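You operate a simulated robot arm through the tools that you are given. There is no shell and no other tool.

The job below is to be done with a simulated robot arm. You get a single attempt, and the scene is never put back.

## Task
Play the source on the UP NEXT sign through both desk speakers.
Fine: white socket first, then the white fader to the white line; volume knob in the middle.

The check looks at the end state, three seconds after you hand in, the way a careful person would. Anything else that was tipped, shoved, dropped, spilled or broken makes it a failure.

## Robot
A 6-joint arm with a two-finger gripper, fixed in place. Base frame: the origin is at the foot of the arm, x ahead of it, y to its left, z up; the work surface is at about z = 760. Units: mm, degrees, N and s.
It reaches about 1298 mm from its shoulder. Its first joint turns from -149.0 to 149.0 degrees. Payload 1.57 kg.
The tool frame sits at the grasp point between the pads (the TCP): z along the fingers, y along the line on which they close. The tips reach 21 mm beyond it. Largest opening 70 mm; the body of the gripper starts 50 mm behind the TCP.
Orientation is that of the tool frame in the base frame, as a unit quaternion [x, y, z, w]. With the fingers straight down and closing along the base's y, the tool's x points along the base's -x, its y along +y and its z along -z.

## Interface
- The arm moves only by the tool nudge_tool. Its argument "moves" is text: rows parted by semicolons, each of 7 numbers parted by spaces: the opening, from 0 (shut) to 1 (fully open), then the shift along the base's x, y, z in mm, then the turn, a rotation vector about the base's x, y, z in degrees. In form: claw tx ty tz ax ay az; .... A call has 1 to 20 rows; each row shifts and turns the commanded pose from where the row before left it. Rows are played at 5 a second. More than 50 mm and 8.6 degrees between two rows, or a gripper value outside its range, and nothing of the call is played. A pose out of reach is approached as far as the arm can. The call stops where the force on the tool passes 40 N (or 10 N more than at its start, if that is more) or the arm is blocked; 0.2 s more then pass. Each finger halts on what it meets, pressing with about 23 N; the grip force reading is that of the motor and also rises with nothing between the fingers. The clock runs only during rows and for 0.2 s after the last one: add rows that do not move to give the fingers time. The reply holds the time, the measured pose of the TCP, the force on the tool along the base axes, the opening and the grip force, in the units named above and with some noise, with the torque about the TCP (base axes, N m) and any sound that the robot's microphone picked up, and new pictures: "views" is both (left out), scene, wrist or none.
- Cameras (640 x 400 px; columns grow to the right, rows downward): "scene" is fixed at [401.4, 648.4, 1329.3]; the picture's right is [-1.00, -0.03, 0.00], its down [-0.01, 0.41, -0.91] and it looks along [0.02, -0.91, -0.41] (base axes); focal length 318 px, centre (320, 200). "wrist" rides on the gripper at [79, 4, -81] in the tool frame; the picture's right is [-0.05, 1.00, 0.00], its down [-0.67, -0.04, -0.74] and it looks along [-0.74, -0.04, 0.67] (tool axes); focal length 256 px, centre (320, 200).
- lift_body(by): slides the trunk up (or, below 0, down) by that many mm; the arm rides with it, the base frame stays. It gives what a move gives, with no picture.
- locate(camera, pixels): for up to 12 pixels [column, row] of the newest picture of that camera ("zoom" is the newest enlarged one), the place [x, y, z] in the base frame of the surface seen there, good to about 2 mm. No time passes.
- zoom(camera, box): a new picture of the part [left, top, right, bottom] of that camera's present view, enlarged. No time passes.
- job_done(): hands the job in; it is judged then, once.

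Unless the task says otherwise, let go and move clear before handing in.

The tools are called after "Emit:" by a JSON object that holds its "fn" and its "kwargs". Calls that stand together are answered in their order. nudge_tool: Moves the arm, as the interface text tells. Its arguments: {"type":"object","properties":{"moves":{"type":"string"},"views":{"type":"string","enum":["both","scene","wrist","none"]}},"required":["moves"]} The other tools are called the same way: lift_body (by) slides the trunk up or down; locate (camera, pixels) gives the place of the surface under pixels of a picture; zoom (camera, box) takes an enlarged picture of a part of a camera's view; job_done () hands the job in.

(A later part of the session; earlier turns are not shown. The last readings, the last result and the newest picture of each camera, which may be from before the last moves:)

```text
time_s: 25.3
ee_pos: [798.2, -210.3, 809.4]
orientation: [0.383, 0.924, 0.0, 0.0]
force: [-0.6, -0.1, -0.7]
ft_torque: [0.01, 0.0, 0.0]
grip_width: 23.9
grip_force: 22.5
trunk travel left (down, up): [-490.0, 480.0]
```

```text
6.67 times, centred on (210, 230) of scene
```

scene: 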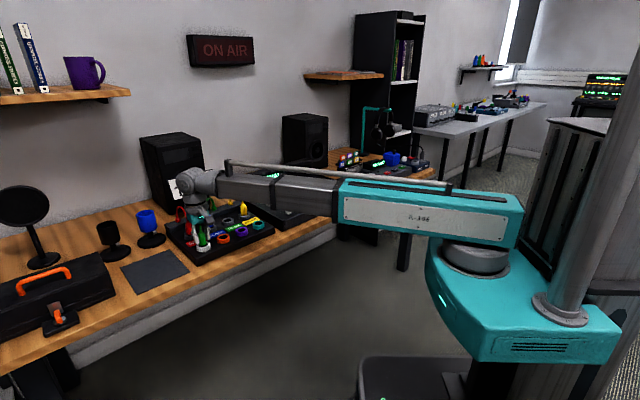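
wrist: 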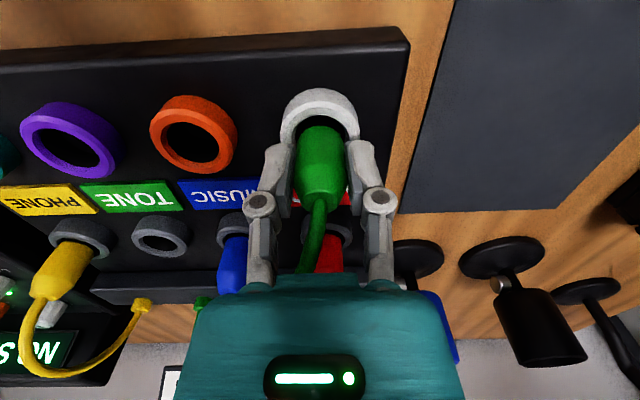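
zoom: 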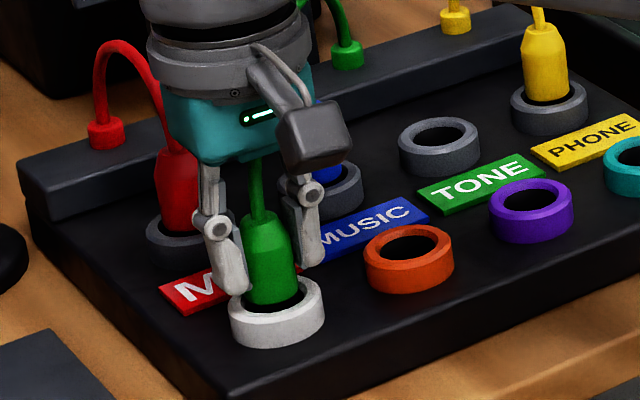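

The plug is nearly home, and a green dot has appeared on the mixer at wrist (8,293), perhaps a signal light. I'll press down a little further to make sure it seats.

Emit:
{"fn": "lift_body", "kwargs": {"by": -2}}

Emit:
{"fn": "lift_body", "kwargs": {"by": -2}}

Emit:
{"fn": "zoom", "kwargs": {"camera": "wrist", "box": [0, 200, 160, 400]}}

```text
time_s: 25.8
ee_pos: [798.4, -211.6, 806.4]
orientation: [0.382, 0.924, -0.001, 0.0]
force: [3.5, -0.9, 14.8]
ft_torque: [-0.11, -0.16, 0.05]
grip_width: 24.0
grip_force: 22.6
trunk travel left (down, up): [-488.0, 482.0]
```

```text
time_s: 26.3
ee_pos: [798.2, -210.9, 805.6]
orientation: [0.383, 0.924, 0.0, 0.001]
force: [2.6, 0.1, 14.0]
ft_torque: [-0.01, -0.09, 0.02]
grip_width: 24.0
grip_force: 23.3
trunk travel left (down, up): [-486.0, 484.0]
```

```text
2.00 times, centred on (80, 300) of wrist
```

zoom: 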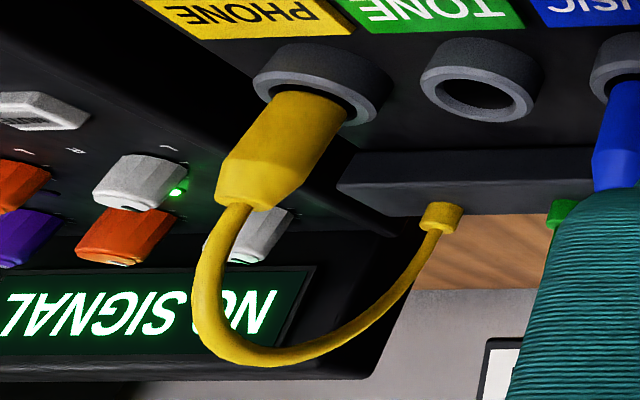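

The contact force rose to about 14 N, so the plug is seated, and the white channel's signal LED is lit green at zoom (178,190). I'll release and raise straight up.

Emit:
{"fn": "nudge_tool", "kwargs": {"moves": "0.45 0 0 0 0 0 0; 0.6 0 0 0 0 0 0; 0.6 0 0 0 0 0 0; 0.6 0 0 0 0 0 0", "views": "none"}}

Emit:
{"fn": "lift_body", "kwargs": {"by": 110}}

Emit:
{"fn": "nudge_tool", "kwargs": {"moves": "0.6 0 0 0 0 0 0", "views": "both"}}

Emit:
{"fn": "zoom", "kwargs": {"camera": "scene", "box": [160, 180, 300, 260]}}

```text
time_s: 27.3
ee_pos: [798.1, -211.5, 805.0]
orientation: [0.382, 0.924, 0.0, 0.0]
force: [0.3, -0.3, -0.5]
ft_torque: [0.0, 0.0, -0.01]
grip_width: 42.1
grip_force: 0.1
trunk travel left (down, up): [-486.0, 484.0]
```

```text
time_s: 28.7
ee_pos: [797.5, -211.0, 915.1]
orientation: [0.383, 0.924, 0.0, 0.0]
force: [-0.5, -0.3, -0.3]
ft_torque: [0.01, -0.01, -0.03]
grip_width: 41.9
grip_force: 0.2
trunk travel left (down, up): [-596.0, 374.0]
```

```text
time_s: 29.1
ee_pos: [797.3, -210.7, 915.2]
orientation: [0.383, 0.924, 0.0, 0.0]
force: [0.4, -0.2, -0.3]
ft_torque: [-0.03, 0.04, 0.02]
grip_width: 42.1
grip_force: 0.1
trunk travel left (down, up): [-596.0, 374.0]
```

scene: 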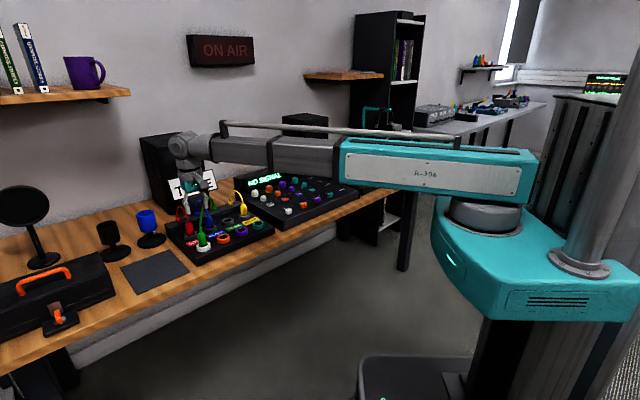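
wrist: 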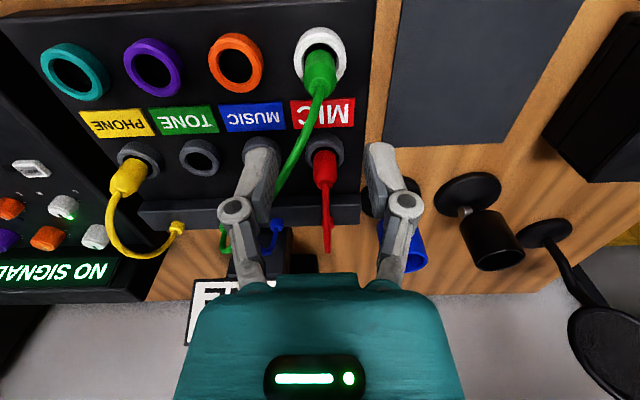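

```text
4.57 times, centred on (230, 220) of scene
```

zoom: 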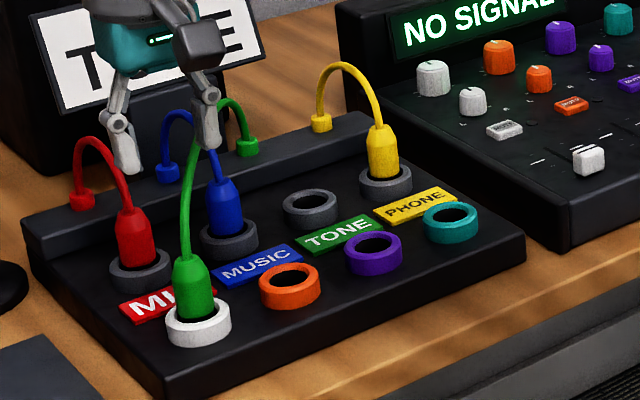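

Green sits in the white socket, its cable runs freely and the signal LED is lit. NO SIGNAL still shows, as expected with the fader down. I'll rise clear of the cable and move above the white fader cap, near (546,-430).

Emit:
{"fn": "lift_body", "kwargs": {"by": 60}}

Emit:
{"fn": "nudge_tool", "kwargs": {"moves": "0.6 -31.4 -27.4 0 0 0 0; 0.6 -31.4 -27.4 0 0 0 0; 0.6 -31.4 -27.4 0 0 0 0; 0.6 -31.4 -27.4 0 0 0 0; 0.6 -31.4 -27.4 0 0 0 0; 0.6 -31.4 -27.4 0 0 0 0; 0.6 -31.4 -27.4 0 0 0 0; 0.6 -31.4 -27.4 0 0 0 0; 0.6 0 0 0 0 0 0; 0.6 0 0 0 0 0 0", "views": "both"}}

Emit:
{"fn": "zoom", "kwargs": {"camera": "wrist", "box": [230, 0, 400, 140]}}

Emit:
{"fn": "zoom", "kwargs": {"camera": "scene", "box": [160, 180, 320, 260]}}

```text
time_s: 30.1
ee_pos: [798.3, -209.8, 975.3]
orientation: [0.383, 0.924, 0.0, 0.0]
force: [0.5, -0.5, 0.2]
ft_torque: [0.0, 0.02, 0.02]
grip_width: 41.9
grip_force: 0.0
trunk travel left (down, up): [-656.0, 314.0]
```

```text
time_s: 32.3
ee_pos: [547.4, -432.2, 975.8]
orientation: [0.382, 0.924, 0.0, 0.0]
force: [0.7, -0.2, -0.2]
ft_torque: [0.02, 0.0, 0.02]
grip_width: 42.2
grip_force: 0.0
trunk travel left (down, up): [-656.0, 314.0]
```

scene: 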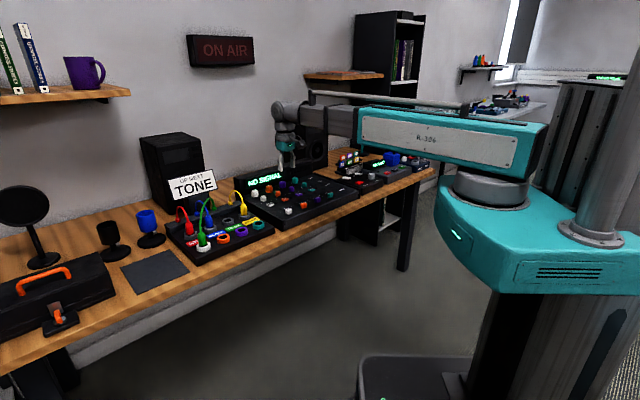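
wrist: 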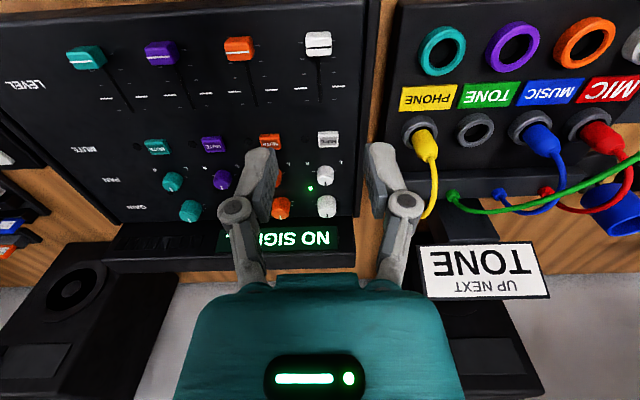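

```text
2.86 times, centred on (315, 70) of wrist
```

zoom: 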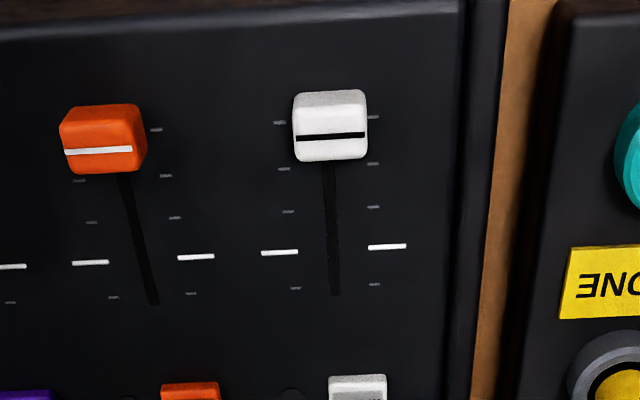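

```text
4.00 times, centred on (240, 220) of scene
```

zoom: 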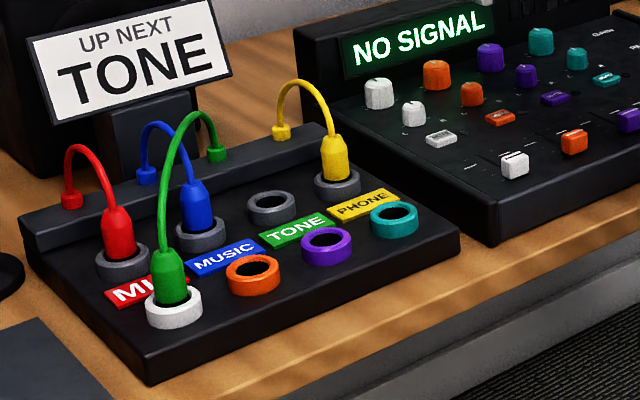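

The fader cap with its black index line is at wrist (318,48), and the long white line crosses the slot at about (301,88)–(338,86). I'll measure them, along with the pan and mute controls.

Emit:
{"fn": "locate", "kwargs": {"camera": "wrist", "pixels": [[301, 88], [338, 86], [320, 102], [318, 47], [308, 46], [330, 46], [318, 40], [318, 53], [312, 88], [330, 87]]}}

Emit:
{"fn": "zoom", "kwargs": {"camera": "wrist", "box": [240, 110, 380, 250]}}

Emit:
{"fn": "zoom", "kwargs": {"camera": "wrist", "box": [290, 20, 350, 70]}}

```text
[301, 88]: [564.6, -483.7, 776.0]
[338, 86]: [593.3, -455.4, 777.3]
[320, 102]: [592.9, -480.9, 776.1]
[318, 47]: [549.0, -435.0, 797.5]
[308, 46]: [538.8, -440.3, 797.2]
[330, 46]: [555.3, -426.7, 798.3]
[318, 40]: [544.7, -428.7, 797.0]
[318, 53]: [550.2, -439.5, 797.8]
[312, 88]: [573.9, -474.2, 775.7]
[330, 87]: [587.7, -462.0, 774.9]
```

```text
2.86 times, centred on (310, 180) of wrist
```

zoom: 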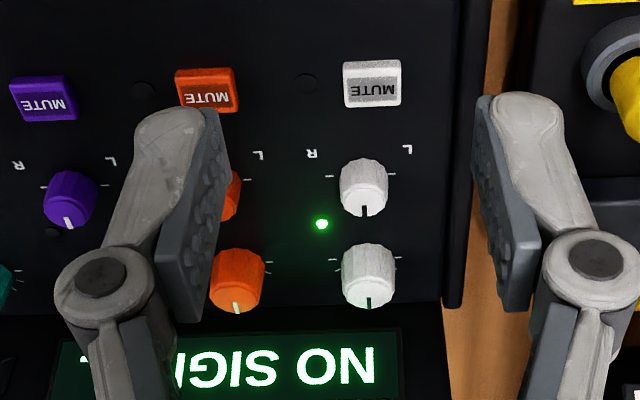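

```text
8.00 times, centred on (320, 45) of wrist
```

zoom: 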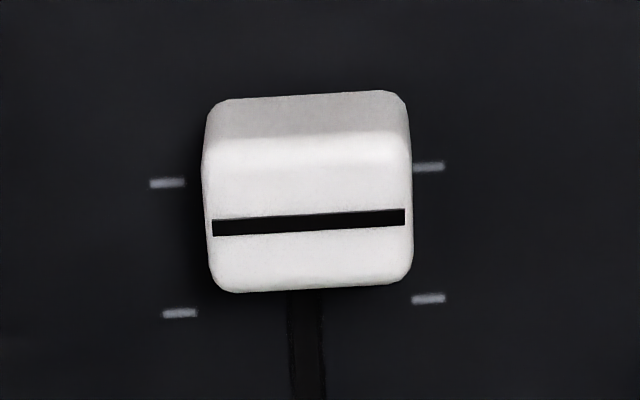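

Gain and pan pointers are centred, the mute LED is dark and the signal LED is lit. The cap's index line is at v≈696 and the white line at v≈741.4, so it needs about 45 mm of travel toward the back. I'll centre over the cap and lower to pinch it.

Emit:
{"fn": "nudge_tool", "kwargs": {"moves": "0.6 0.8 -3.2 0 0 0 0; 0.6 0 0 0 0 0 0; 0.6 0 0 0 0 0 0", "views": "none"}}

Emit:
{"fn": "lift_body", "kwargs": {"by": -120}}

Emit:
{"fn": "nudge_tool", "kwargs": {"moves": "0.6 0 0 0 0 0 0; 0.6 0 0 0 0 0 0", "views": "both"}}

Emit:
{"fn": "zoom", "kwargs": {"camera": "wrist", "box": [230, 20, 410, 220]}}

```text
time_s: 33.1
ee_pos: [548.4, -435.7, 973.9]
orientation: [0.383, 0.924, 0.001, 0.0]
force: [-0.3, -0.6, 0.2]
ft_torque: [-0.02, -0.02, 0.04]
grip_width: 42.1
grip_force: 0.0
trunk travel left (down, up): [-656.0, 314.0]
```

```text
time_s: 34.6
ee_pos: [547.4, -434.5, 855.3]
orientation: [0.384, 0.923, -0.001, 0.001]
force: [0.0, 1.0, 0.5]
ft_torque: [0.01, 0.02, 0.01]
grip_width: 41.9
grip_force: 0.0
trunk travel left (down, up): [-536.0, 434.0]
```

```text
time_s: 35.2
ee_pos: [547.4, -435.2, 855.6]
orientation: [0.383, 0.924, 0.0, 0.001]
force: [-1.0, -0.3, 0.0]
ft_torque: [-0.03, 0.0, 0.02]
grip_width: 41.9
grip_force: 0.1
trunk travel left (down, up): [-536.0, 434.0]
```

scene: 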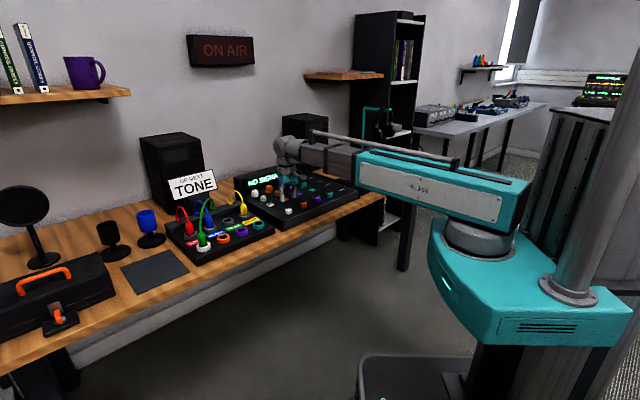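
wrist: 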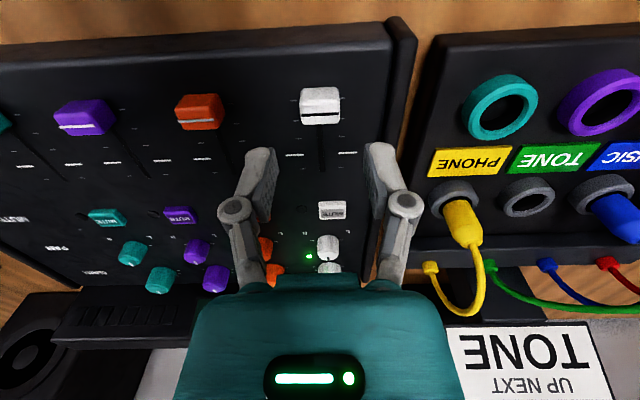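

```text
2.00 times, centred on (320, 120) of wrist
```

zoom: 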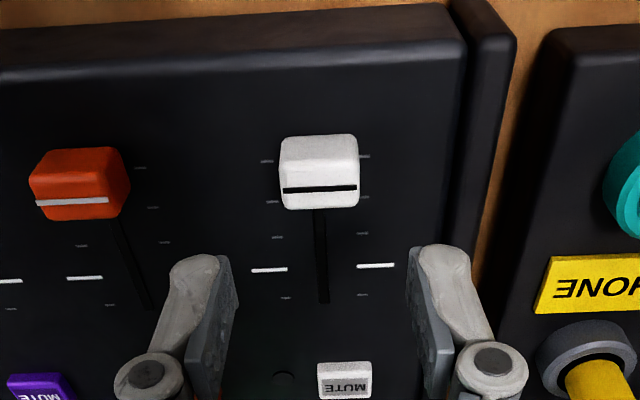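

The cap is centred between the fingers at column 320. I'll lower to about z 805 and pinch it.

Emit:
{"fn": "lift_body", "kwargs": {"by": -50}}

Emit:
{"fn": "nudge_tool", "kwargs": {"moves": "0.45 0 0 0 0 0 0; 0.35 0 0 0 0 0 0; 0.25 0 0 0 0 0 0; 0.2 0 0 0 0 0 0; 0.2 0 0 0 0 0 0; 0.2 0 0 0 0 0 0", "views": "wrist"}}

Emit:
{"fn": "zoom", "kwargs": {"camera": "wrist", "box": [230, 80, 410, 250]}}

```text
time_s: 36.1
ee_pos: [548.0, -434.5, 804.4]
orientation: [0.382, 0.924, 0.0, 0.0]
force: [-0.2, 0.0, 0.3]
ft_torque: [0.05, 0.01, 0.03]
grip_width: 41.9
grip_force: 0.1
trunk travel left (down, up): [-486.0, 484.0]
```

```text
time_s: 37.5
ee_pos: [547.9, -434.8, 805.8]
orientation: [0.383, 0.924, 0.0, 0.0]
force: [0.5, -1.0, 0.7]
ft_torque: [0.07, 0.08, 0.0]
grip_width: 23.7
grip_force: 31.7
trunk travel left (down, up): [-486.0, 484.0]
```

wrist: 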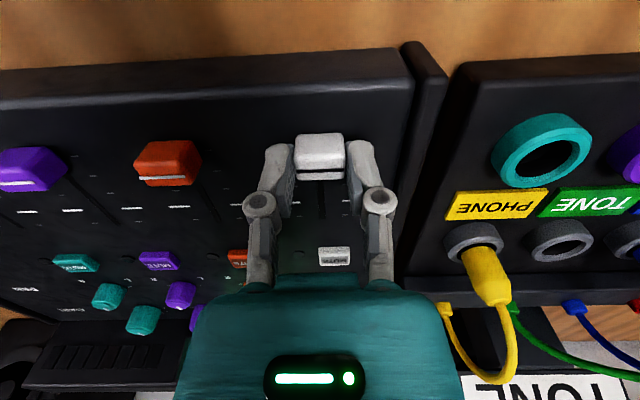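

```text
2.35 times, centred on (320, 165) of wrist
```

zoom: 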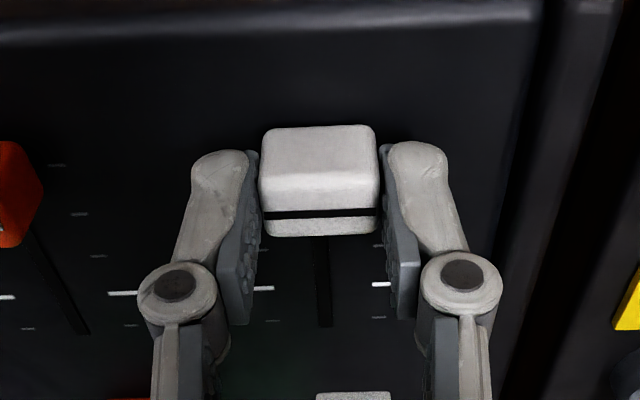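

The cap is held at 23.7 mm wide. I'll slide it toward the back about 40 mm, then refine visually.

Emit:
{"fn": "nudge_tool", "kwargs": {"moves": "0.2 4 -4 0 0 0 0; 0.2 4 -4 0 0 0 0; 0.2 4 -4 0 0 0 0; 0.2 4 -4 0 0 0 0; 0.2 4 -4 0 0 0 0; 0.2 4 -4 0 0 0 0; 0.2 4 -4 0 0 0 0; 0.2 0 0 0 0 0 0; 0.2 0 0 0 0 0 0", "views": "both"}}

Emit:
{"fn": "zoom", "kwargs": {"camera": "wrist", "box": [230, 80, 410, 250]}}

Emit:
{"fn": "zoom", "kwargs": {"camera": "scene", "box": [235, 165, 325, 225]}}

```text
time_s: 39.5
ee_pos: [577.5, -463.0, 803.8]
orientation: [0.382, 0.924, 0.0, 0.0]
force: [4.9, 2.1, 2.8]
ft_torque: [0.43, 0.29, -0.01]
grip_width: 23.8
grip_force: 32.4
trunk travel left (down, up): [-486.0, 484.0]
```

scene: 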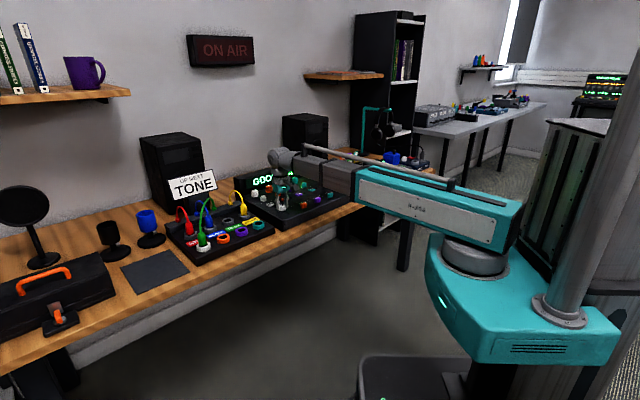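
wrist: 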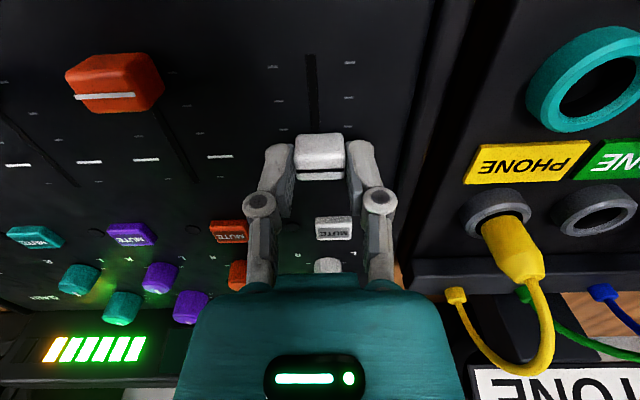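

```text
2.35 times, centred on (320, 165) of wrist
```

zoom: 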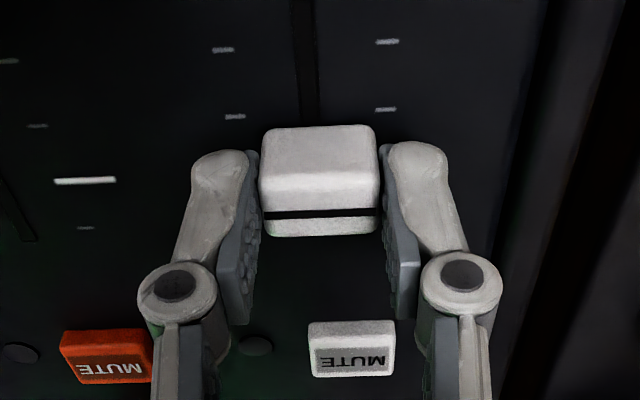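

```text
6.67 times, centred on (280, 195) of scene
```

zoom: 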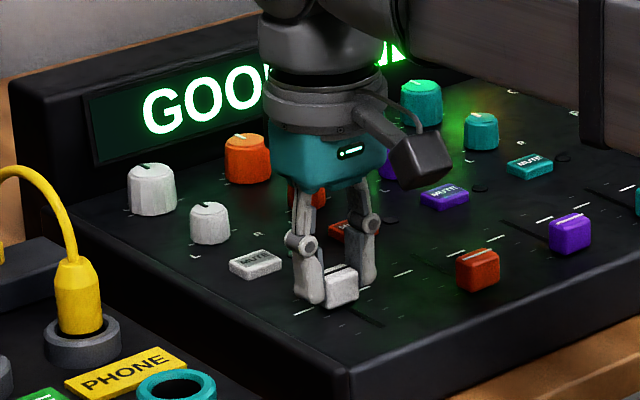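

The meter has lit and the display now begins GOO…, so the signal is coming through. I'll measure the remaining gap between the cap's black line and the white line.

Emit:
{"fn": "zoom", "kwargs": {"camera": "wrist", "box": [200, 110, 360, 210]}}

Emit:
{"fn": "locate", "kwargs": {"camera": "wrist", "pixels": [[312, 170], [320, 170], [330, 170], [219, 156], [147, 159], [312, 172], [320, 176], [320, 165]]}}

```text
4.00 times, centred on (280, 160) of wrist
```

zoom: 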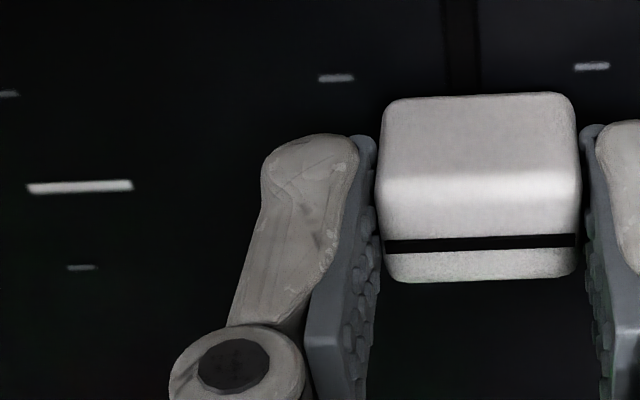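

```text
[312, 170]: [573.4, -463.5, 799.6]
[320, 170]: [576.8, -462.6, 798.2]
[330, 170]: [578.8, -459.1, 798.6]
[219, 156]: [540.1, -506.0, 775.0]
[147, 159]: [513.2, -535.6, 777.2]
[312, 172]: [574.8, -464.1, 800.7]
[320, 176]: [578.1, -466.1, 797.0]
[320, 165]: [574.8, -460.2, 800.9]
```

The gap is around 4.5 to 7 mm, depending on the measurement. I'll advance about 5 mm, open the fingers and lift a bit to see the cap against the white line directly.

Emit:
{"fn": "nudge_tool", "kwargs": {"moves": "0.2 1.8 -1.8 0 0 0 0; 0.2 1.8 -1.8 0 0 0 0; 0.2 0 0 0 0 0 0; 0.2 0 0 0 0 0 0; 0.6 0 0 0 0 0 0; 0.6 0 0 0 0 0 0; 0.6 0 0 0 0 0 0", "views": "none"}}

Emit:
{"fn": "lift_body", "kwargs": {"by": 60}}

Emit:
{"fn": "nudge_tool", "kwargs": {"moves": "0.6 0 0 0 0 0 0", "views": "both"}}

Emit:
{"fn": "zoom", "kwargs": {"camera": "wrist", "box": [280, 60, 360, 140]}}

Emit:
{"fn": "zoom", "kwargs": {"camera": "scene", "box": [245, 175, 305, 215]}}

```text
time_s: 41.1
ee_pos: [580.7, -467.1, 806.1]
orientation: [0.382, 0.924, 0.0, 0.0]
force: [1.2, 0.1, 0.2]
ft_torque: [-0.03, 0.01, 0.0]
grip_width: 42.1
grip_force: 0.0
trunk travel left (down, up): [-486.0, 484.0]
```

```text
time_s: 42.1
ee_pos: [580.6, -467.1, 865.1]
orientation: [0.383, 0.924, 0.0, 0.0]
force: [0.4, -0.4, 0.1]
ft_torque: [0.03, 0.04, 0.0]
grip_width: 42.0
grip_force: 0.1
trunk travel left (down, up): [-546.0, 424.0]
```

```text
time_s: 42.5
ee_pos: [580.5, -468.5, 865.7]
orientation: [0.383, 0.924, -0.001, 0.0]
force: [0.1, 0.8, 1.4]
ft_torque: [0.0, -0.01, 0.04]
grip_width: 42.3
grip_force: 0.1
trunk travel left (down, up): [-546.0, 424.0]
```

scene: 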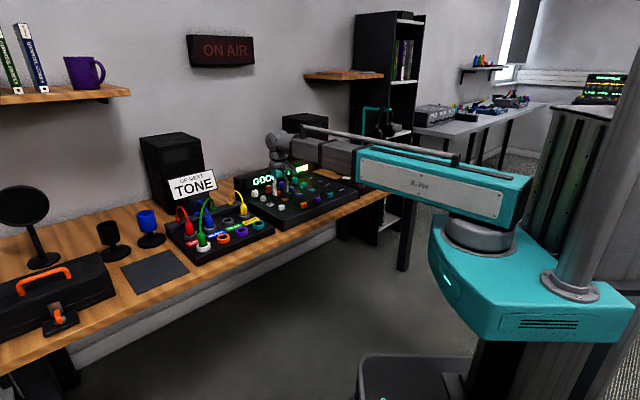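
wrist: 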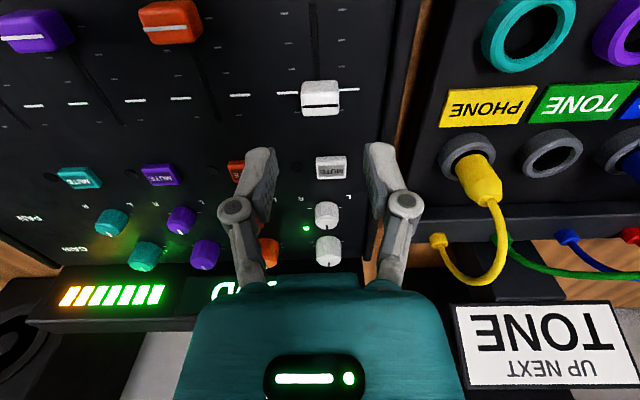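

```text
5.00 times, centred on (320, 100) of wrist
```

zoom: 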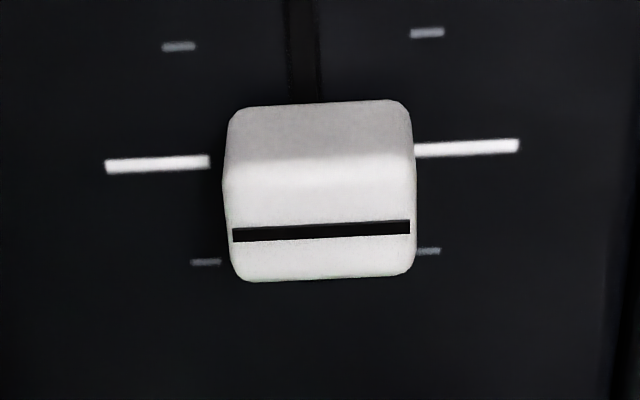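

```text
10.00 times, centred on (275, 195) of scene
```

zoom: 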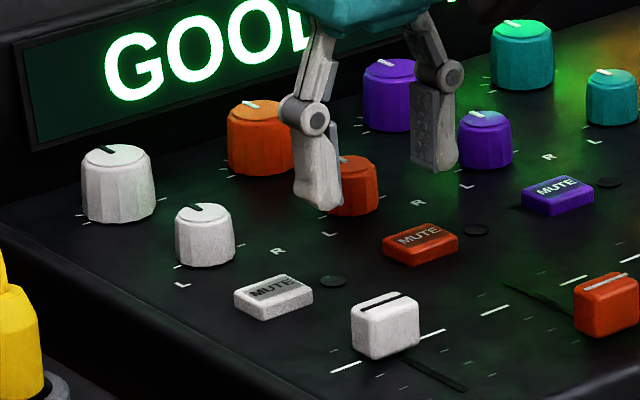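

The white line flanks the cap on both sides, at zoom (157,164) and (466,148), and the cap's line reads lower because the cap is tall. I'll resolve this with located points.

Emit:
{"fn": "locate", "kwargs": {"camera": "wrist", "pixels": [[308, 106.5], [314, 106.3], [320, 106], [327, 105.7], [334, 105.4], [281, 93.2], [287, 92.8], [294, 92.4], [344, 89.8], [349, 89.6], [354, 89.3]]}}

Emit:
{"fn": "locate", "kwargs": {"camera": "zoom", "pixels": [[363, 308], [380, 301], [396, 294], [336, 371], [345, 367], [354, 363], [424, 337], [432, 333], [440, 330], [487, 312], [503, 306]]}}

```text
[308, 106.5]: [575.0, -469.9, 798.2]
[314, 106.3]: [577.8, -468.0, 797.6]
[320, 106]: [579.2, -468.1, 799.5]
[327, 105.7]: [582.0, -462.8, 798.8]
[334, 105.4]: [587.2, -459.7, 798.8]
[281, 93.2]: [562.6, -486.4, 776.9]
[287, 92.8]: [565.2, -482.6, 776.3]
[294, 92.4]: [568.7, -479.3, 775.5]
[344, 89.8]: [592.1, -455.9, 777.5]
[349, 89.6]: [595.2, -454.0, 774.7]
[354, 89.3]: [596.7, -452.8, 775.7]
```

```text
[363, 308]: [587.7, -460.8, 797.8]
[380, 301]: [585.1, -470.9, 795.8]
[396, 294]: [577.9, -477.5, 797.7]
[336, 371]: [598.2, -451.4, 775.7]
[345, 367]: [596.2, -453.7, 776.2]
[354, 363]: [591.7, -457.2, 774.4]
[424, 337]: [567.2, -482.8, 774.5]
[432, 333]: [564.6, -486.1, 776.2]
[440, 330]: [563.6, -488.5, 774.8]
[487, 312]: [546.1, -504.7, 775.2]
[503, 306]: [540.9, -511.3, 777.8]
```

Averaging both cameras, the cap's line is within about 1 mm of the white line, the display reads GOOD and the meter is lit, so the fader is done. Next I'll rise and travel to the volume box, near (188,-827), to inspect the knob and the L/R rockers.

Emit:
{"fn": "lift_body", "kwargs": {"by": 120}}

Emit:
{"fn": "nudge_tool", "kwargs": {"moves": "0.6 -31.7 -27.7 0 0 0 0; 0.6 -31.7 -27.7 0 0 0 0; 0.6 -31.7 -27.7 0 0 0 0; 0.6 -31.7 -27.7 0 0 0 0; 0.6 -31.7 -27.7 0 0 0 0; 0.6 -31.7 -27.7 0 0 0 0; 0.6 -31.7 -27.7 0 0 0 0; 0.6 -31.7 -27.7 0 0 0 0; 0.6 -31.7 -27.7 0 0 0 0; 0.6 -31.7 -27.7 0 0 0 0; 0.6 -31.7 -27.7 0 0 0 0; 0.6 -31.7 -27.7 0 0 0 0; 0.6 0 0 0 0 0 0; 0.6 0 0 0 0 0 0", "views": "both"}}

Emit:
{"fn": "zoom", "kwargs": {"camera": "wrist", "box": [220, 0, 420, 150]}}

Emit:
{"fn": "zoom", "kwargs": {"camera": "scene", "box": [240, 170, 320, 220]}}

```text
time_s: 44.0
ee_pos: [579.1, -467.5, 985.0]
orientation: [0.383, 0.924, 0.001, 0.0]
force: [-0.5, -0.1, 0.3]
ft_torque: [-0.02, 0.0, 0.02]
grip_width: 41.9
grip_force: 0.0
trunk travel left (down, up): [-666.0, 304.0]
```

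```text
time_s: 47.0
ee_pos: [198.1, -799.3, 986.2]
orientation: [0.383, 0.924, 0.0, 0.0]
force: [-0.4, 0.2, 0.5]
ft_torque: [-0.01, -0.03, -0.03]
grip_width: 41.8
grip_force: 0.0
trunk travel left (down, up): [-666.0, 304.0]
```

scene: 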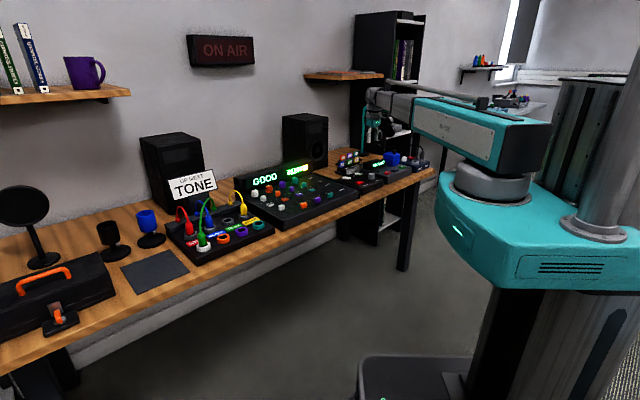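
wrist: 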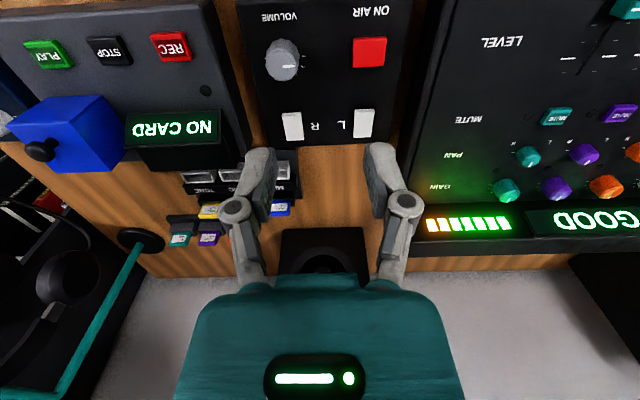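

```text
2.67 times, centred on (320, 75) of wrist
```

zoom: 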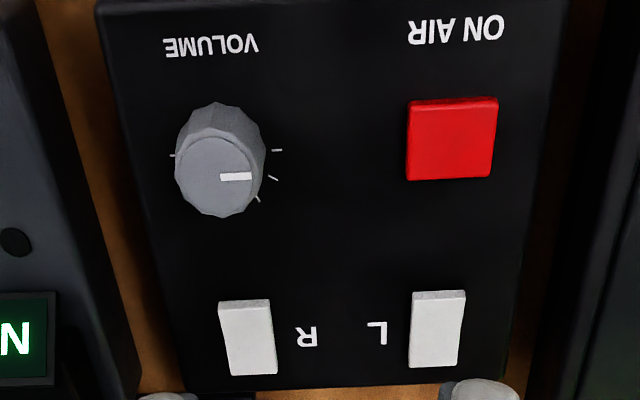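

```text
8.00 times, centred on (280, 195) of scene
```

zoom: 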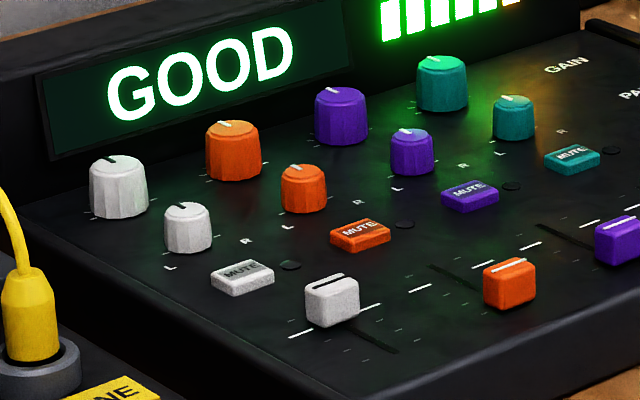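

The display reads GOOD with a lit meter. The volume pointer (zoom 235,177) points to the user's left, with ticks fanning around it. I'll take a closer look at the knob's scale and the two rockers.

Emit:
{"fn": "nudge_tool", "kwargs": {"moves": "0.6 10 -45 0 0 0 0; 0.6 0 0 0 0 0 0; 0.6 0 0 0 0 0 0", "views": "wrist"}}

Emit:
{"fn": "zoom", "kwargs": {"camera": "wrist", "box": [240, 0, 400, 110]}}

Emit:
{"fn": "zoom", "kwargs": {"camera": "scene", "box": [335, 160, 395, 200]}}

```text
time_s: 47.8
ee_pos: [211.1, -846.7, 985.0]
orientation: [0.383, 0.924, 0.0, 0.0]
force: [-0.1, 0.0, -0.7]
ft_torque: [-0.02, 0.01, -0.02]
grip_width: 41.8
grip_force: 0.1
trunk travel left (down, up): [-666.0, 304.0]
```

wrist: 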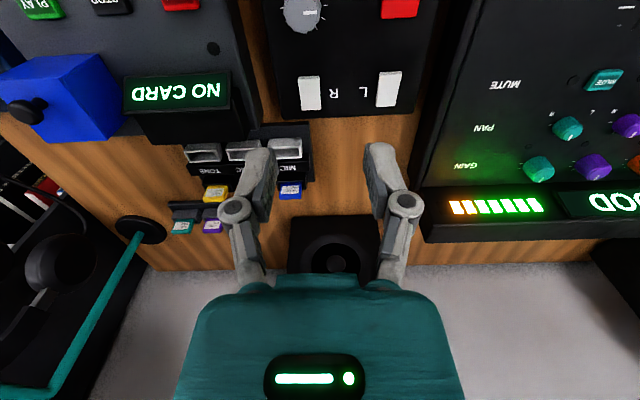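

```text
3.64 times, centred on (320, 55) of wrist
```

zoom: 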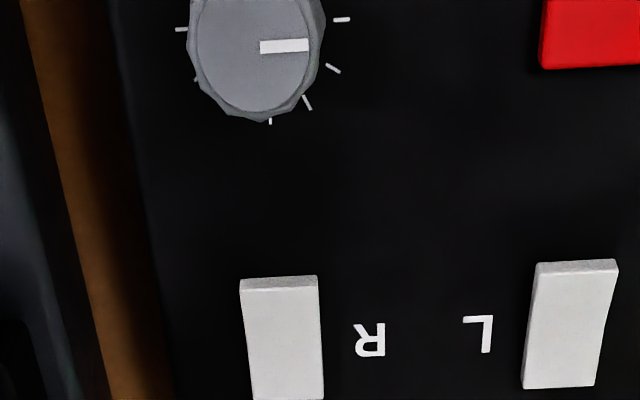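

```text
10.00 times, centred on (365, 180) of scene
```

zoom: 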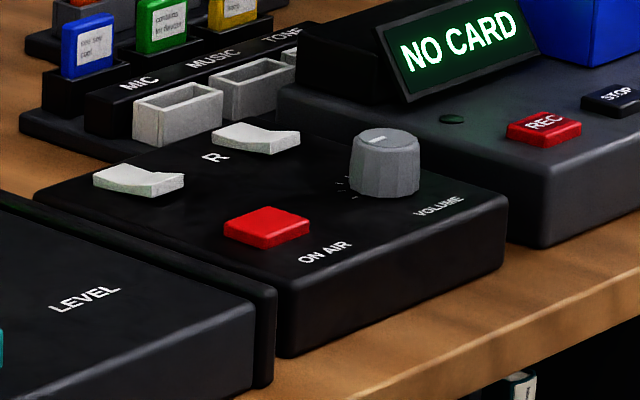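

Ticks run from 9 o'clock through 12 (zoom 270,121) to 3 o'clock, so the middle is 12 o'clock, pointing to the back. The pointer is now at 9 o'clock. I'll check the rockers' tilt by measuring heights along each one.

Emit:
{"fn": "locate", "kwargs": {"camera": "wrist", "pixels": [[309, 81], [309, 87], [310, 94], [310, 100], [311, 106], [391, 75], [390, 82], [389, 88], [388, 96], [386, 104], [350, 60], [303, 13]]}}

Emit:
{"fn": "zoom", "kwargs": {"camera": "wrist", "box": [290, 65, 410, 115]}}

Emit:
{"fn": "zoom", "kwargs": {"camera": "scene", "box": [340, 168, 370, 188]}}

```text
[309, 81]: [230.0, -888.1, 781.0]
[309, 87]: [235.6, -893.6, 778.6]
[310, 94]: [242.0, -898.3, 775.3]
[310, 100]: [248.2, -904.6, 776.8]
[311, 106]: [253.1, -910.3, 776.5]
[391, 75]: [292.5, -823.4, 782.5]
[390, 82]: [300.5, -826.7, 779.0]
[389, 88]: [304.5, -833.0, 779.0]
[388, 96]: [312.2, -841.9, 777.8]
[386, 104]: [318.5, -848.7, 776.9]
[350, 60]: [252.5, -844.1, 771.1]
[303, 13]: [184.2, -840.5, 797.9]
```

```text
5.33 times, centred on (350, 90) of wrist
```

zoom: 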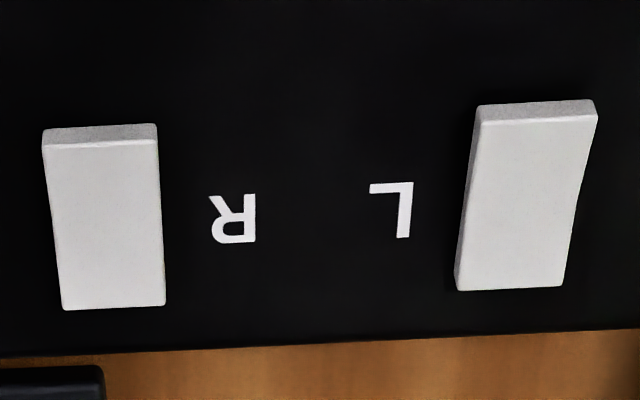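

```text
16.00 times, centred on (355, 178) of scene
```

zoom: 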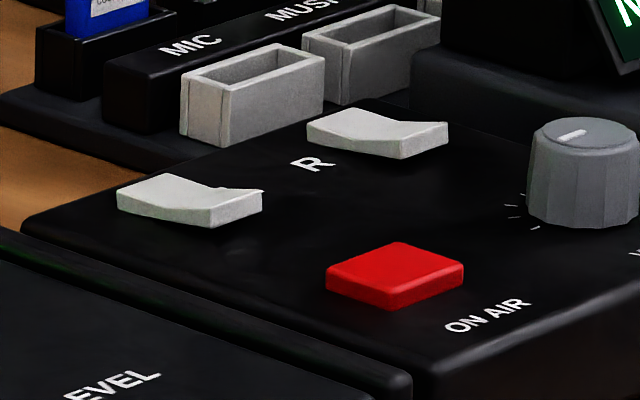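

Both rockers sit identically, back end down and front end up, so they match. The volume comes next: I'll move over the knob and lower to get an accurate centre.

Emit:
{"fn": "nudge_tool", "kwargs": {"moves": "0.8 -24 17 0 0 0 0; 0.8 0 0 0 0 0 0; 0.8 0 0 0 0 0 0", "views": "none"}}

Emit:
{"fn": "lift_body", "kwargs": {"by": -90}}

Emit:
{"fn": "nudge_tool", "kwargs": {"moves": "0.8 0 0 0 0 0 0; 0.8 0 0 0 0 0 0", "views": "both"}}

Emit:
{"fn": "zoom", "kwargs": {"camera": "wrist", "box": [260, 10, 380, 110]}}

```text
time_s: 48.6
ee_pos: [184.8, -829.8, 985.9]
orientation: [0.383, 0.924, -0.001, -0.001]
force: [0.5, -0.2, -0.4]
ft_torque: [-0.02, 0.02, 0.03]
grip_width: 56.0
grip_force: 0.0
trunk travel left (down, up): [-666.0, 304.0]
```

```text
time_s: 49.9
ee_pos: [184.7, -828.7, 896.1]
orientation: [0.383, 0.924, 0.0, 0.001]
force: [-0.3, 0.1, 0.3]
ft_torque: [-0.03, -0.01, 0.01]
grip_width: 55.9
grip_force: 0.1
trunk travel left (down, up): [-576.0, 394.0]
```

```text
time_s: 50.5
ee_pos: [184.5, -828.6, 894.1]
orientation: [0.383, 0.924, 0.0, -0.001]
force: [-0.3, -0.3, 0.0]
ft_torque: [0.01, -0.05, -0.02]
grip_width: 56.0
grip_force: 0.0
trunk travel left (down, up): [-576.0, 394.0]
```

scene: 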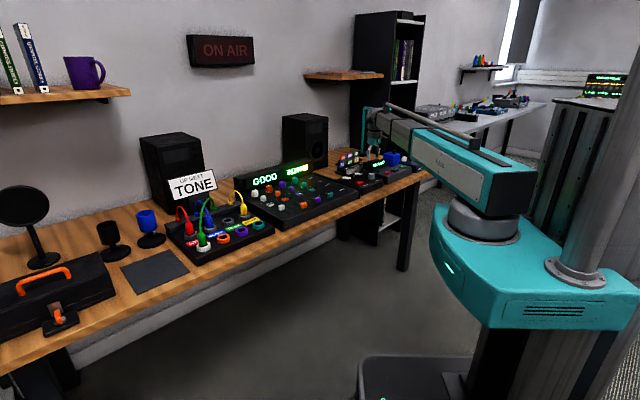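
wrist: 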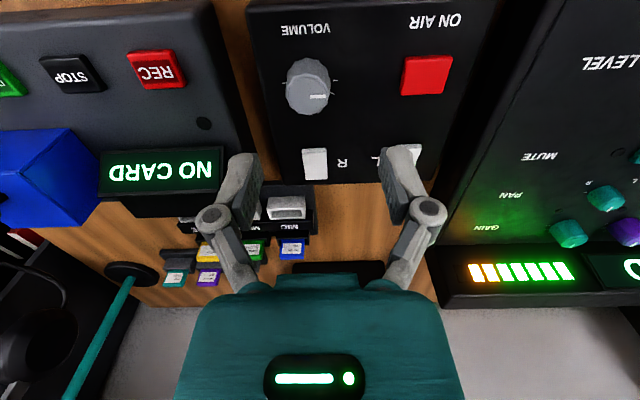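

```text
4.00 times, centred on (320, 60) of wrist
```

zoom: 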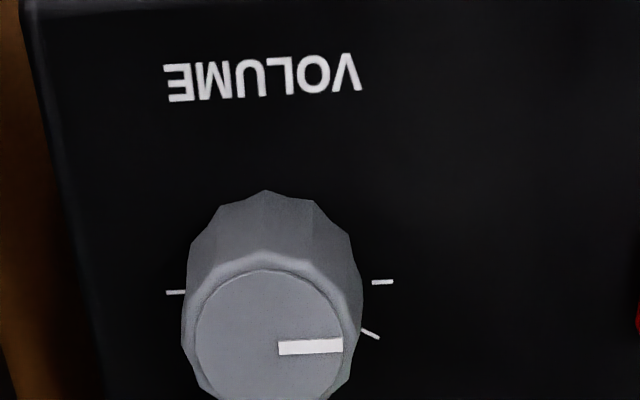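

Emit:
{"fn": "zoom", "kwargs": {"camera": "wrist", "box": [250, 40, 370, 140]}}

Emit:
{"fn": "locate", "kwargs": {"camera": "wrist", "pixels": [[290, 96], [325, 96], [308, 82], [308, 110], [297, 86], [318, 86], [297, 107], [319, 106], [312, 97], [324, 96], [336, 81], [283, 83]]}}

```text
4.00 times, centred on (310, 90) of wrist
```

zoom: 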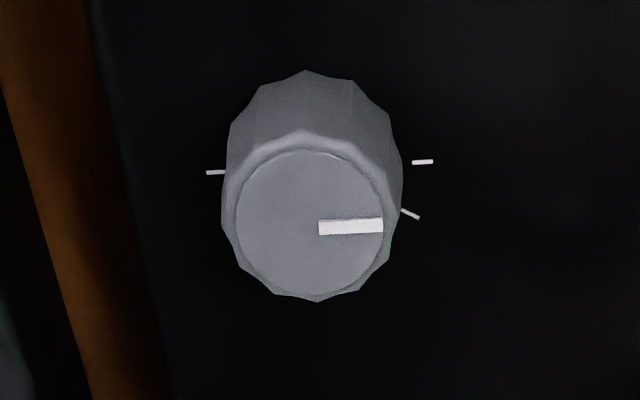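

```text
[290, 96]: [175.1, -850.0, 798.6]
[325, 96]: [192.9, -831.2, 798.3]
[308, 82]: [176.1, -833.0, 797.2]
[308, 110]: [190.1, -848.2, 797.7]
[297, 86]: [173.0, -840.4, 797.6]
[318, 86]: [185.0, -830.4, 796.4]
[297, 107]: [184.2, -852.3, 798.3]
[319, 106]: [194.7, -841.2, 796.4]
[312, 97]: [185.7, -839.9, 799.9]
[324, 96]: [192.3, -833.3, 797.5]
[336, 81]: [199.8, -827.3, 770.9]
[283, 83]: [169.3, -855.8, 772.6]
```

The knob's centre is (184.2,-841), its top is at z≈798, and the pointer lies along the 3–9 o'clock tick line pointing to 9. It needs a quarter turn clockwise from above. I'll centre over it and pre-rotate the tool +45° in free air so the turn stays comfortable.

Emit:
{"fn": "nudge_tool", "kwargs": {"moves": "0.8 -0.4 -12.3 0 0 0 0; 0.8 0 0 0 0 0 7.5; 0.8 0 0 0 0 0 7.5; 0.8 0 0 0 0 0 7.5; 0.8 0 0 0 0 0 7.5; 0.8 0 0 0 0 0 7.5; 0.8 0 0 0 0 0 7.5; 0.8 0 0 0 0 0 0; 0.8 0 0 0 0 0 0", "views": "both"}}

```text
time_s: 52.5
ee_pos: [183.9, -841.9, 896.5]
orientation: [0.0, 1.0, 0.0, -0.001]
force: [-0.7, 0.6, -0.5]
ft_torque: [0.03, -0.01, -0.01]
grip_width: 56.3
grip_force: 0.1
trunk travel left (down, up): [-576.0, 394.0]
```

scene: 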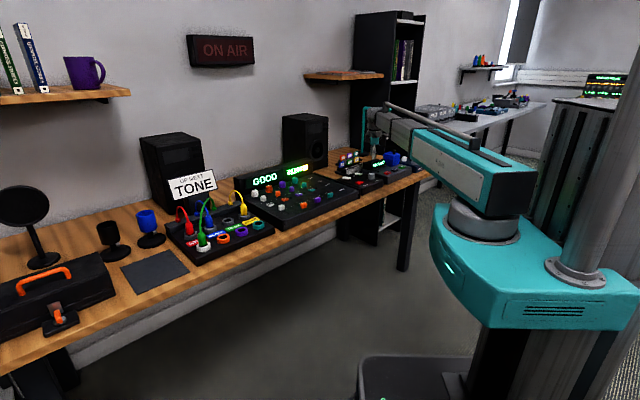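
wrist: 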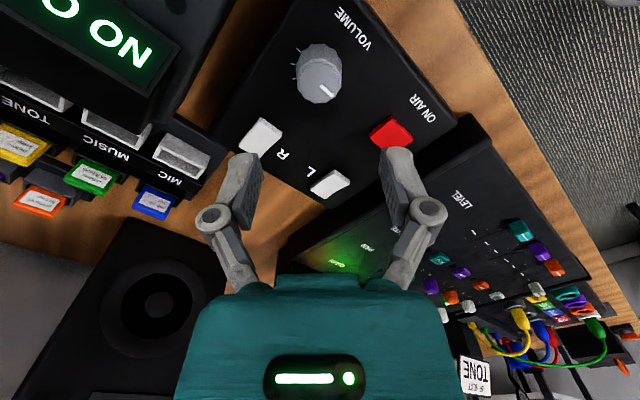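

The rotation works. Before descending I'll check for clearance to the recorder edge and its NO CARD display beside the knob.

Emit:
{"fn": "locate", "kwargs": {"camera": "wrist", "pixels": [[120, 40], [180, 40], [150, 95], [180, 20], [205, 50], [215, 100], [225, 60], [240, 30], [318, 70], [305, 85], [338, 92], [258, 135]]}}

Emit:
{"fn": "zoom", "kwargs": {"camera": "wrist", "box": [160, 0, 400, 150]}}

```text
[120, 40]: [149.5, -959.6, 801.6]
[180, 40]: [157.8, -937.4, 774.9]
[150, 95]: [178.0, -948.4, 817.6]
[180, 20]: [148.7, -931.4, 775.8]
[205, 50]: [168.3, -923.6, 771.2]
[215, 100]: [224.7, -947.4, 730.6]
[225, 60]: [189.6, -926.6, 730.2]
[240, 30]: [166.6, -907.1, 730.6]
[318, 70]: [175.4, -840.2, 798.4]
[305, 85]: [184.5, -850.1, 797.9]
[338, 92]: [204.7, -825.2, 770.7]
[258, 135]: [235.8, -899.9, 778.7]
```

```text
2.67 times, centred on (280, 75) of wrist
```

zoom: 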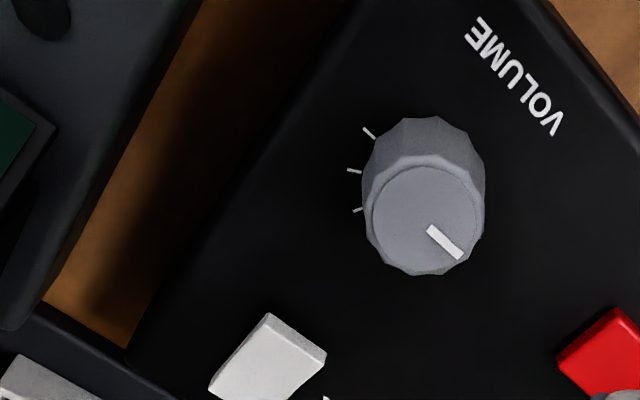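

The recorder's edge is about 45 mm away at u≈-534 and its display is farther still, so the descent is clear. I'll lower around the knob to z≈802.

Emit:
{"fn": "lift_body", "kwargs": {"by": -60}}

Emit:
{"fn": "lift_body", "kwargs": {"by": -34}}

Emit:
{"fn": "nudge_tool", "kwargs": {"moves": "0.7 0 0 0 0 0 0; 0.7 0 0 0 0 0 0", "views": "wrist"}}

```text
time_s: 53.5
ee_pos: [185.1, -841.0, 834.7]
orientation: [0.0, 1.0, 0.0, 0.0]
force: [-0.4, -0.6, -0.4]
ft_torque: [0.01, 0.04, 0.0]
grip_width: 56.1
grip_force: 0.0
trunk travel left (down, up): [-516.0, 454.0]
```

```text
time_s: 54.3
ee_pos: [185.2, -841.1, 801.4]
orientation: [0.0, 1.0, 0.0, 0.0]
force: [-1.0, -0.5, 0.3]
ft_torque: [0.0, 0.02, 0.03]
grip_width: 56.1
grip_force: 0.1
trunk travel left (down, up): [-482.0, 488.0]
```

```text
time_s: 54.9
ee_pos: [184.6, -841.9, 802.1]
orientation: [-0.001, 1.0, 0.0, 0.0]
force: [0.0, 0.0, -0.8]
ft_torque: [0.01, 0.01, -0.02]
grip_width: 48.9
grip_force: 0.0
trunk travel left (down, up): [-482.0, 488.0]
```

wrist: 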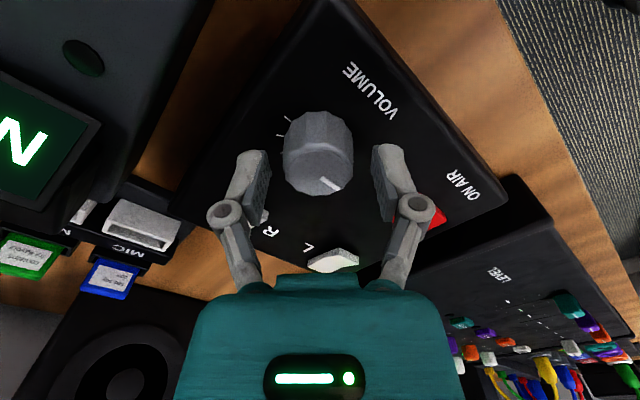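

The knob (320,150) sits between the pads with nothing else near. I'll close on it.

Emit:
{"fn": "nudge_tool", "kwargs": {"moves": "0.55 0 0 0 0 0 0; 0.45 0 0 0 0 0 0; 0.38 0 0 0 0 0 0; 0.34 0 0 0 0 0 0; 0.34 0 0 0 0 0 0; 0.34 0 0 0 0 0 0", "views": "wrist"}}

```text
time_s: 56.3
ee_pos: [184.7, -840.6, 802.1]
orientation: [0.0, 1.0, 0.0, 0.001]
force: [0.5, -10.1, 6.0]
ft_torque: [-0.16, 0.13, 0.02]
grip_width: 32.5
grip_force: 31.6
trunk travel left (down, up): [-482.0, 488.0]
```

wrist: 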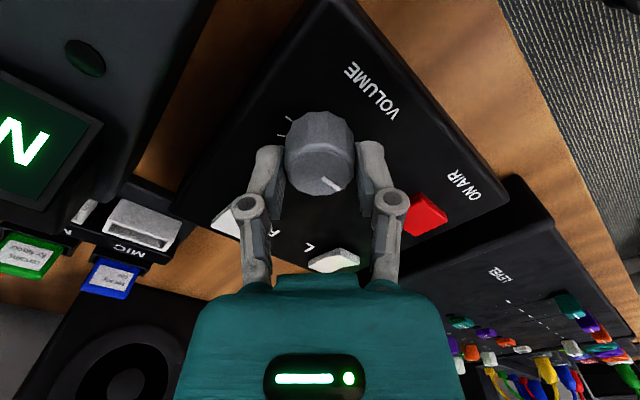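

It's gripped at 32.5 mm, with a 10 N side load in y from slight off-centring. I'll shift about 1 mm in -y to relieve it before turning.

Emit:
{"fn": "nudge_tool", "kwargs": {"moves": "0.34 0 -0.8 0 0 0 0; 0.34 0 0 0 0 0 0", "views": "none"}}

```text
time_s: 56.9
ee_pos: [184.8, -841.2, 801.9]
orientation: [0.0, 1.0, 0.0, 0.0]
force: [-0.2, -7.8, 4.9]
ft_torque: [-0.37, -0.02, 0.01]
grip_width: 32.5
grip_force: 32.0
trunk travel left (down, up): [-482.0, 488.0]
```

Emit:
{"fn": "nudge_tool", "kwargs": {"moves": "0.34 0 -1.2 0 0 0 0; 0.34 0 0 0 0 0 0", "views": "none"}}

```text
time_s: 57.5
ee_pos: [184.6, -842.0, 801.5]
orientation: [0.001, 1.0, 0.001, 0.0]
force: [-3.8, 5.6, -3.6]
ft_torque: [0.02, -0.34, 0.03]
grip_width: 32.5
grip_force: 32.3
trunk travel left (down, up): [-482.0, 488.0]
```

The side load is now small, about 5 N and in the other direction. I'll turn 45° clockwise and check progress and force.

Emit:
{"fn": "nudge_tool", "kwargs": {"moves": "0.34 0 0.3 0 0 0 -5; 0.34 0 0 0 0 0 -5; 0.34 0 0 0 0 0 -5; 0.34 0 0 0 0 0 -5; 0.34 0 0 0 0 0 -5; 0.34 0 0 0 0 0 -5; 0.34 0 0 0 0 0 -5; 0.34 0 0 0 0 0 -5; 0.34 0 0 0 0 0 -5; 0.34 0 0 0 0 0 0", "views": "both"}}

Emit:
{"fn": "zoom", "kwargs": {"camera": "wrist", "box": [240, 80, 400, 220]}}

```text
time_s: 59.7
ee_pos: [186.1, -841.9, 802.2]
orientation: [0.384, 0.923, -0.002, 0.0]
force: [2.2, 1.1, 2.5]
ft_torque: [-0.43, -0.68, -0.02]
grip_width: 31.8
grip_force: 32.0
trunk travel left (down, up): [-482.0, 488.0]
```

scene: 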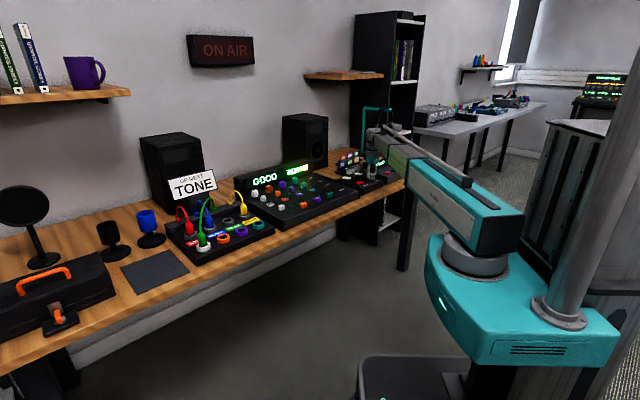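
wrist: 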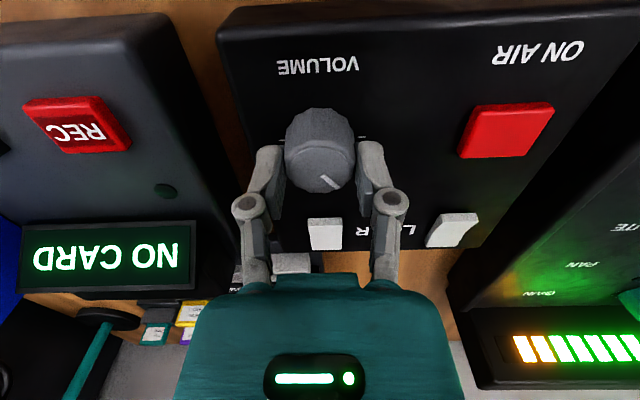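

```text
2.86 times, centred on (320, 150) of wrist
```

zoom: 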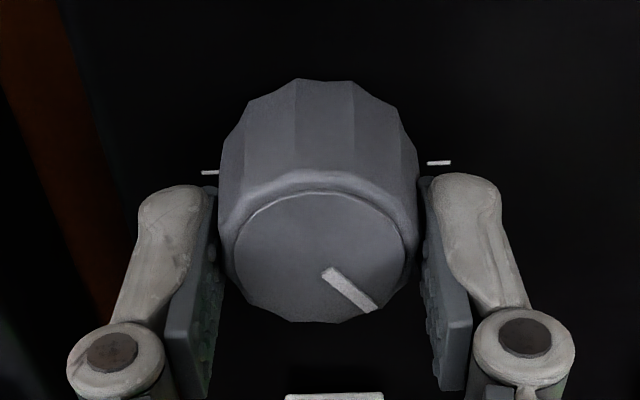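

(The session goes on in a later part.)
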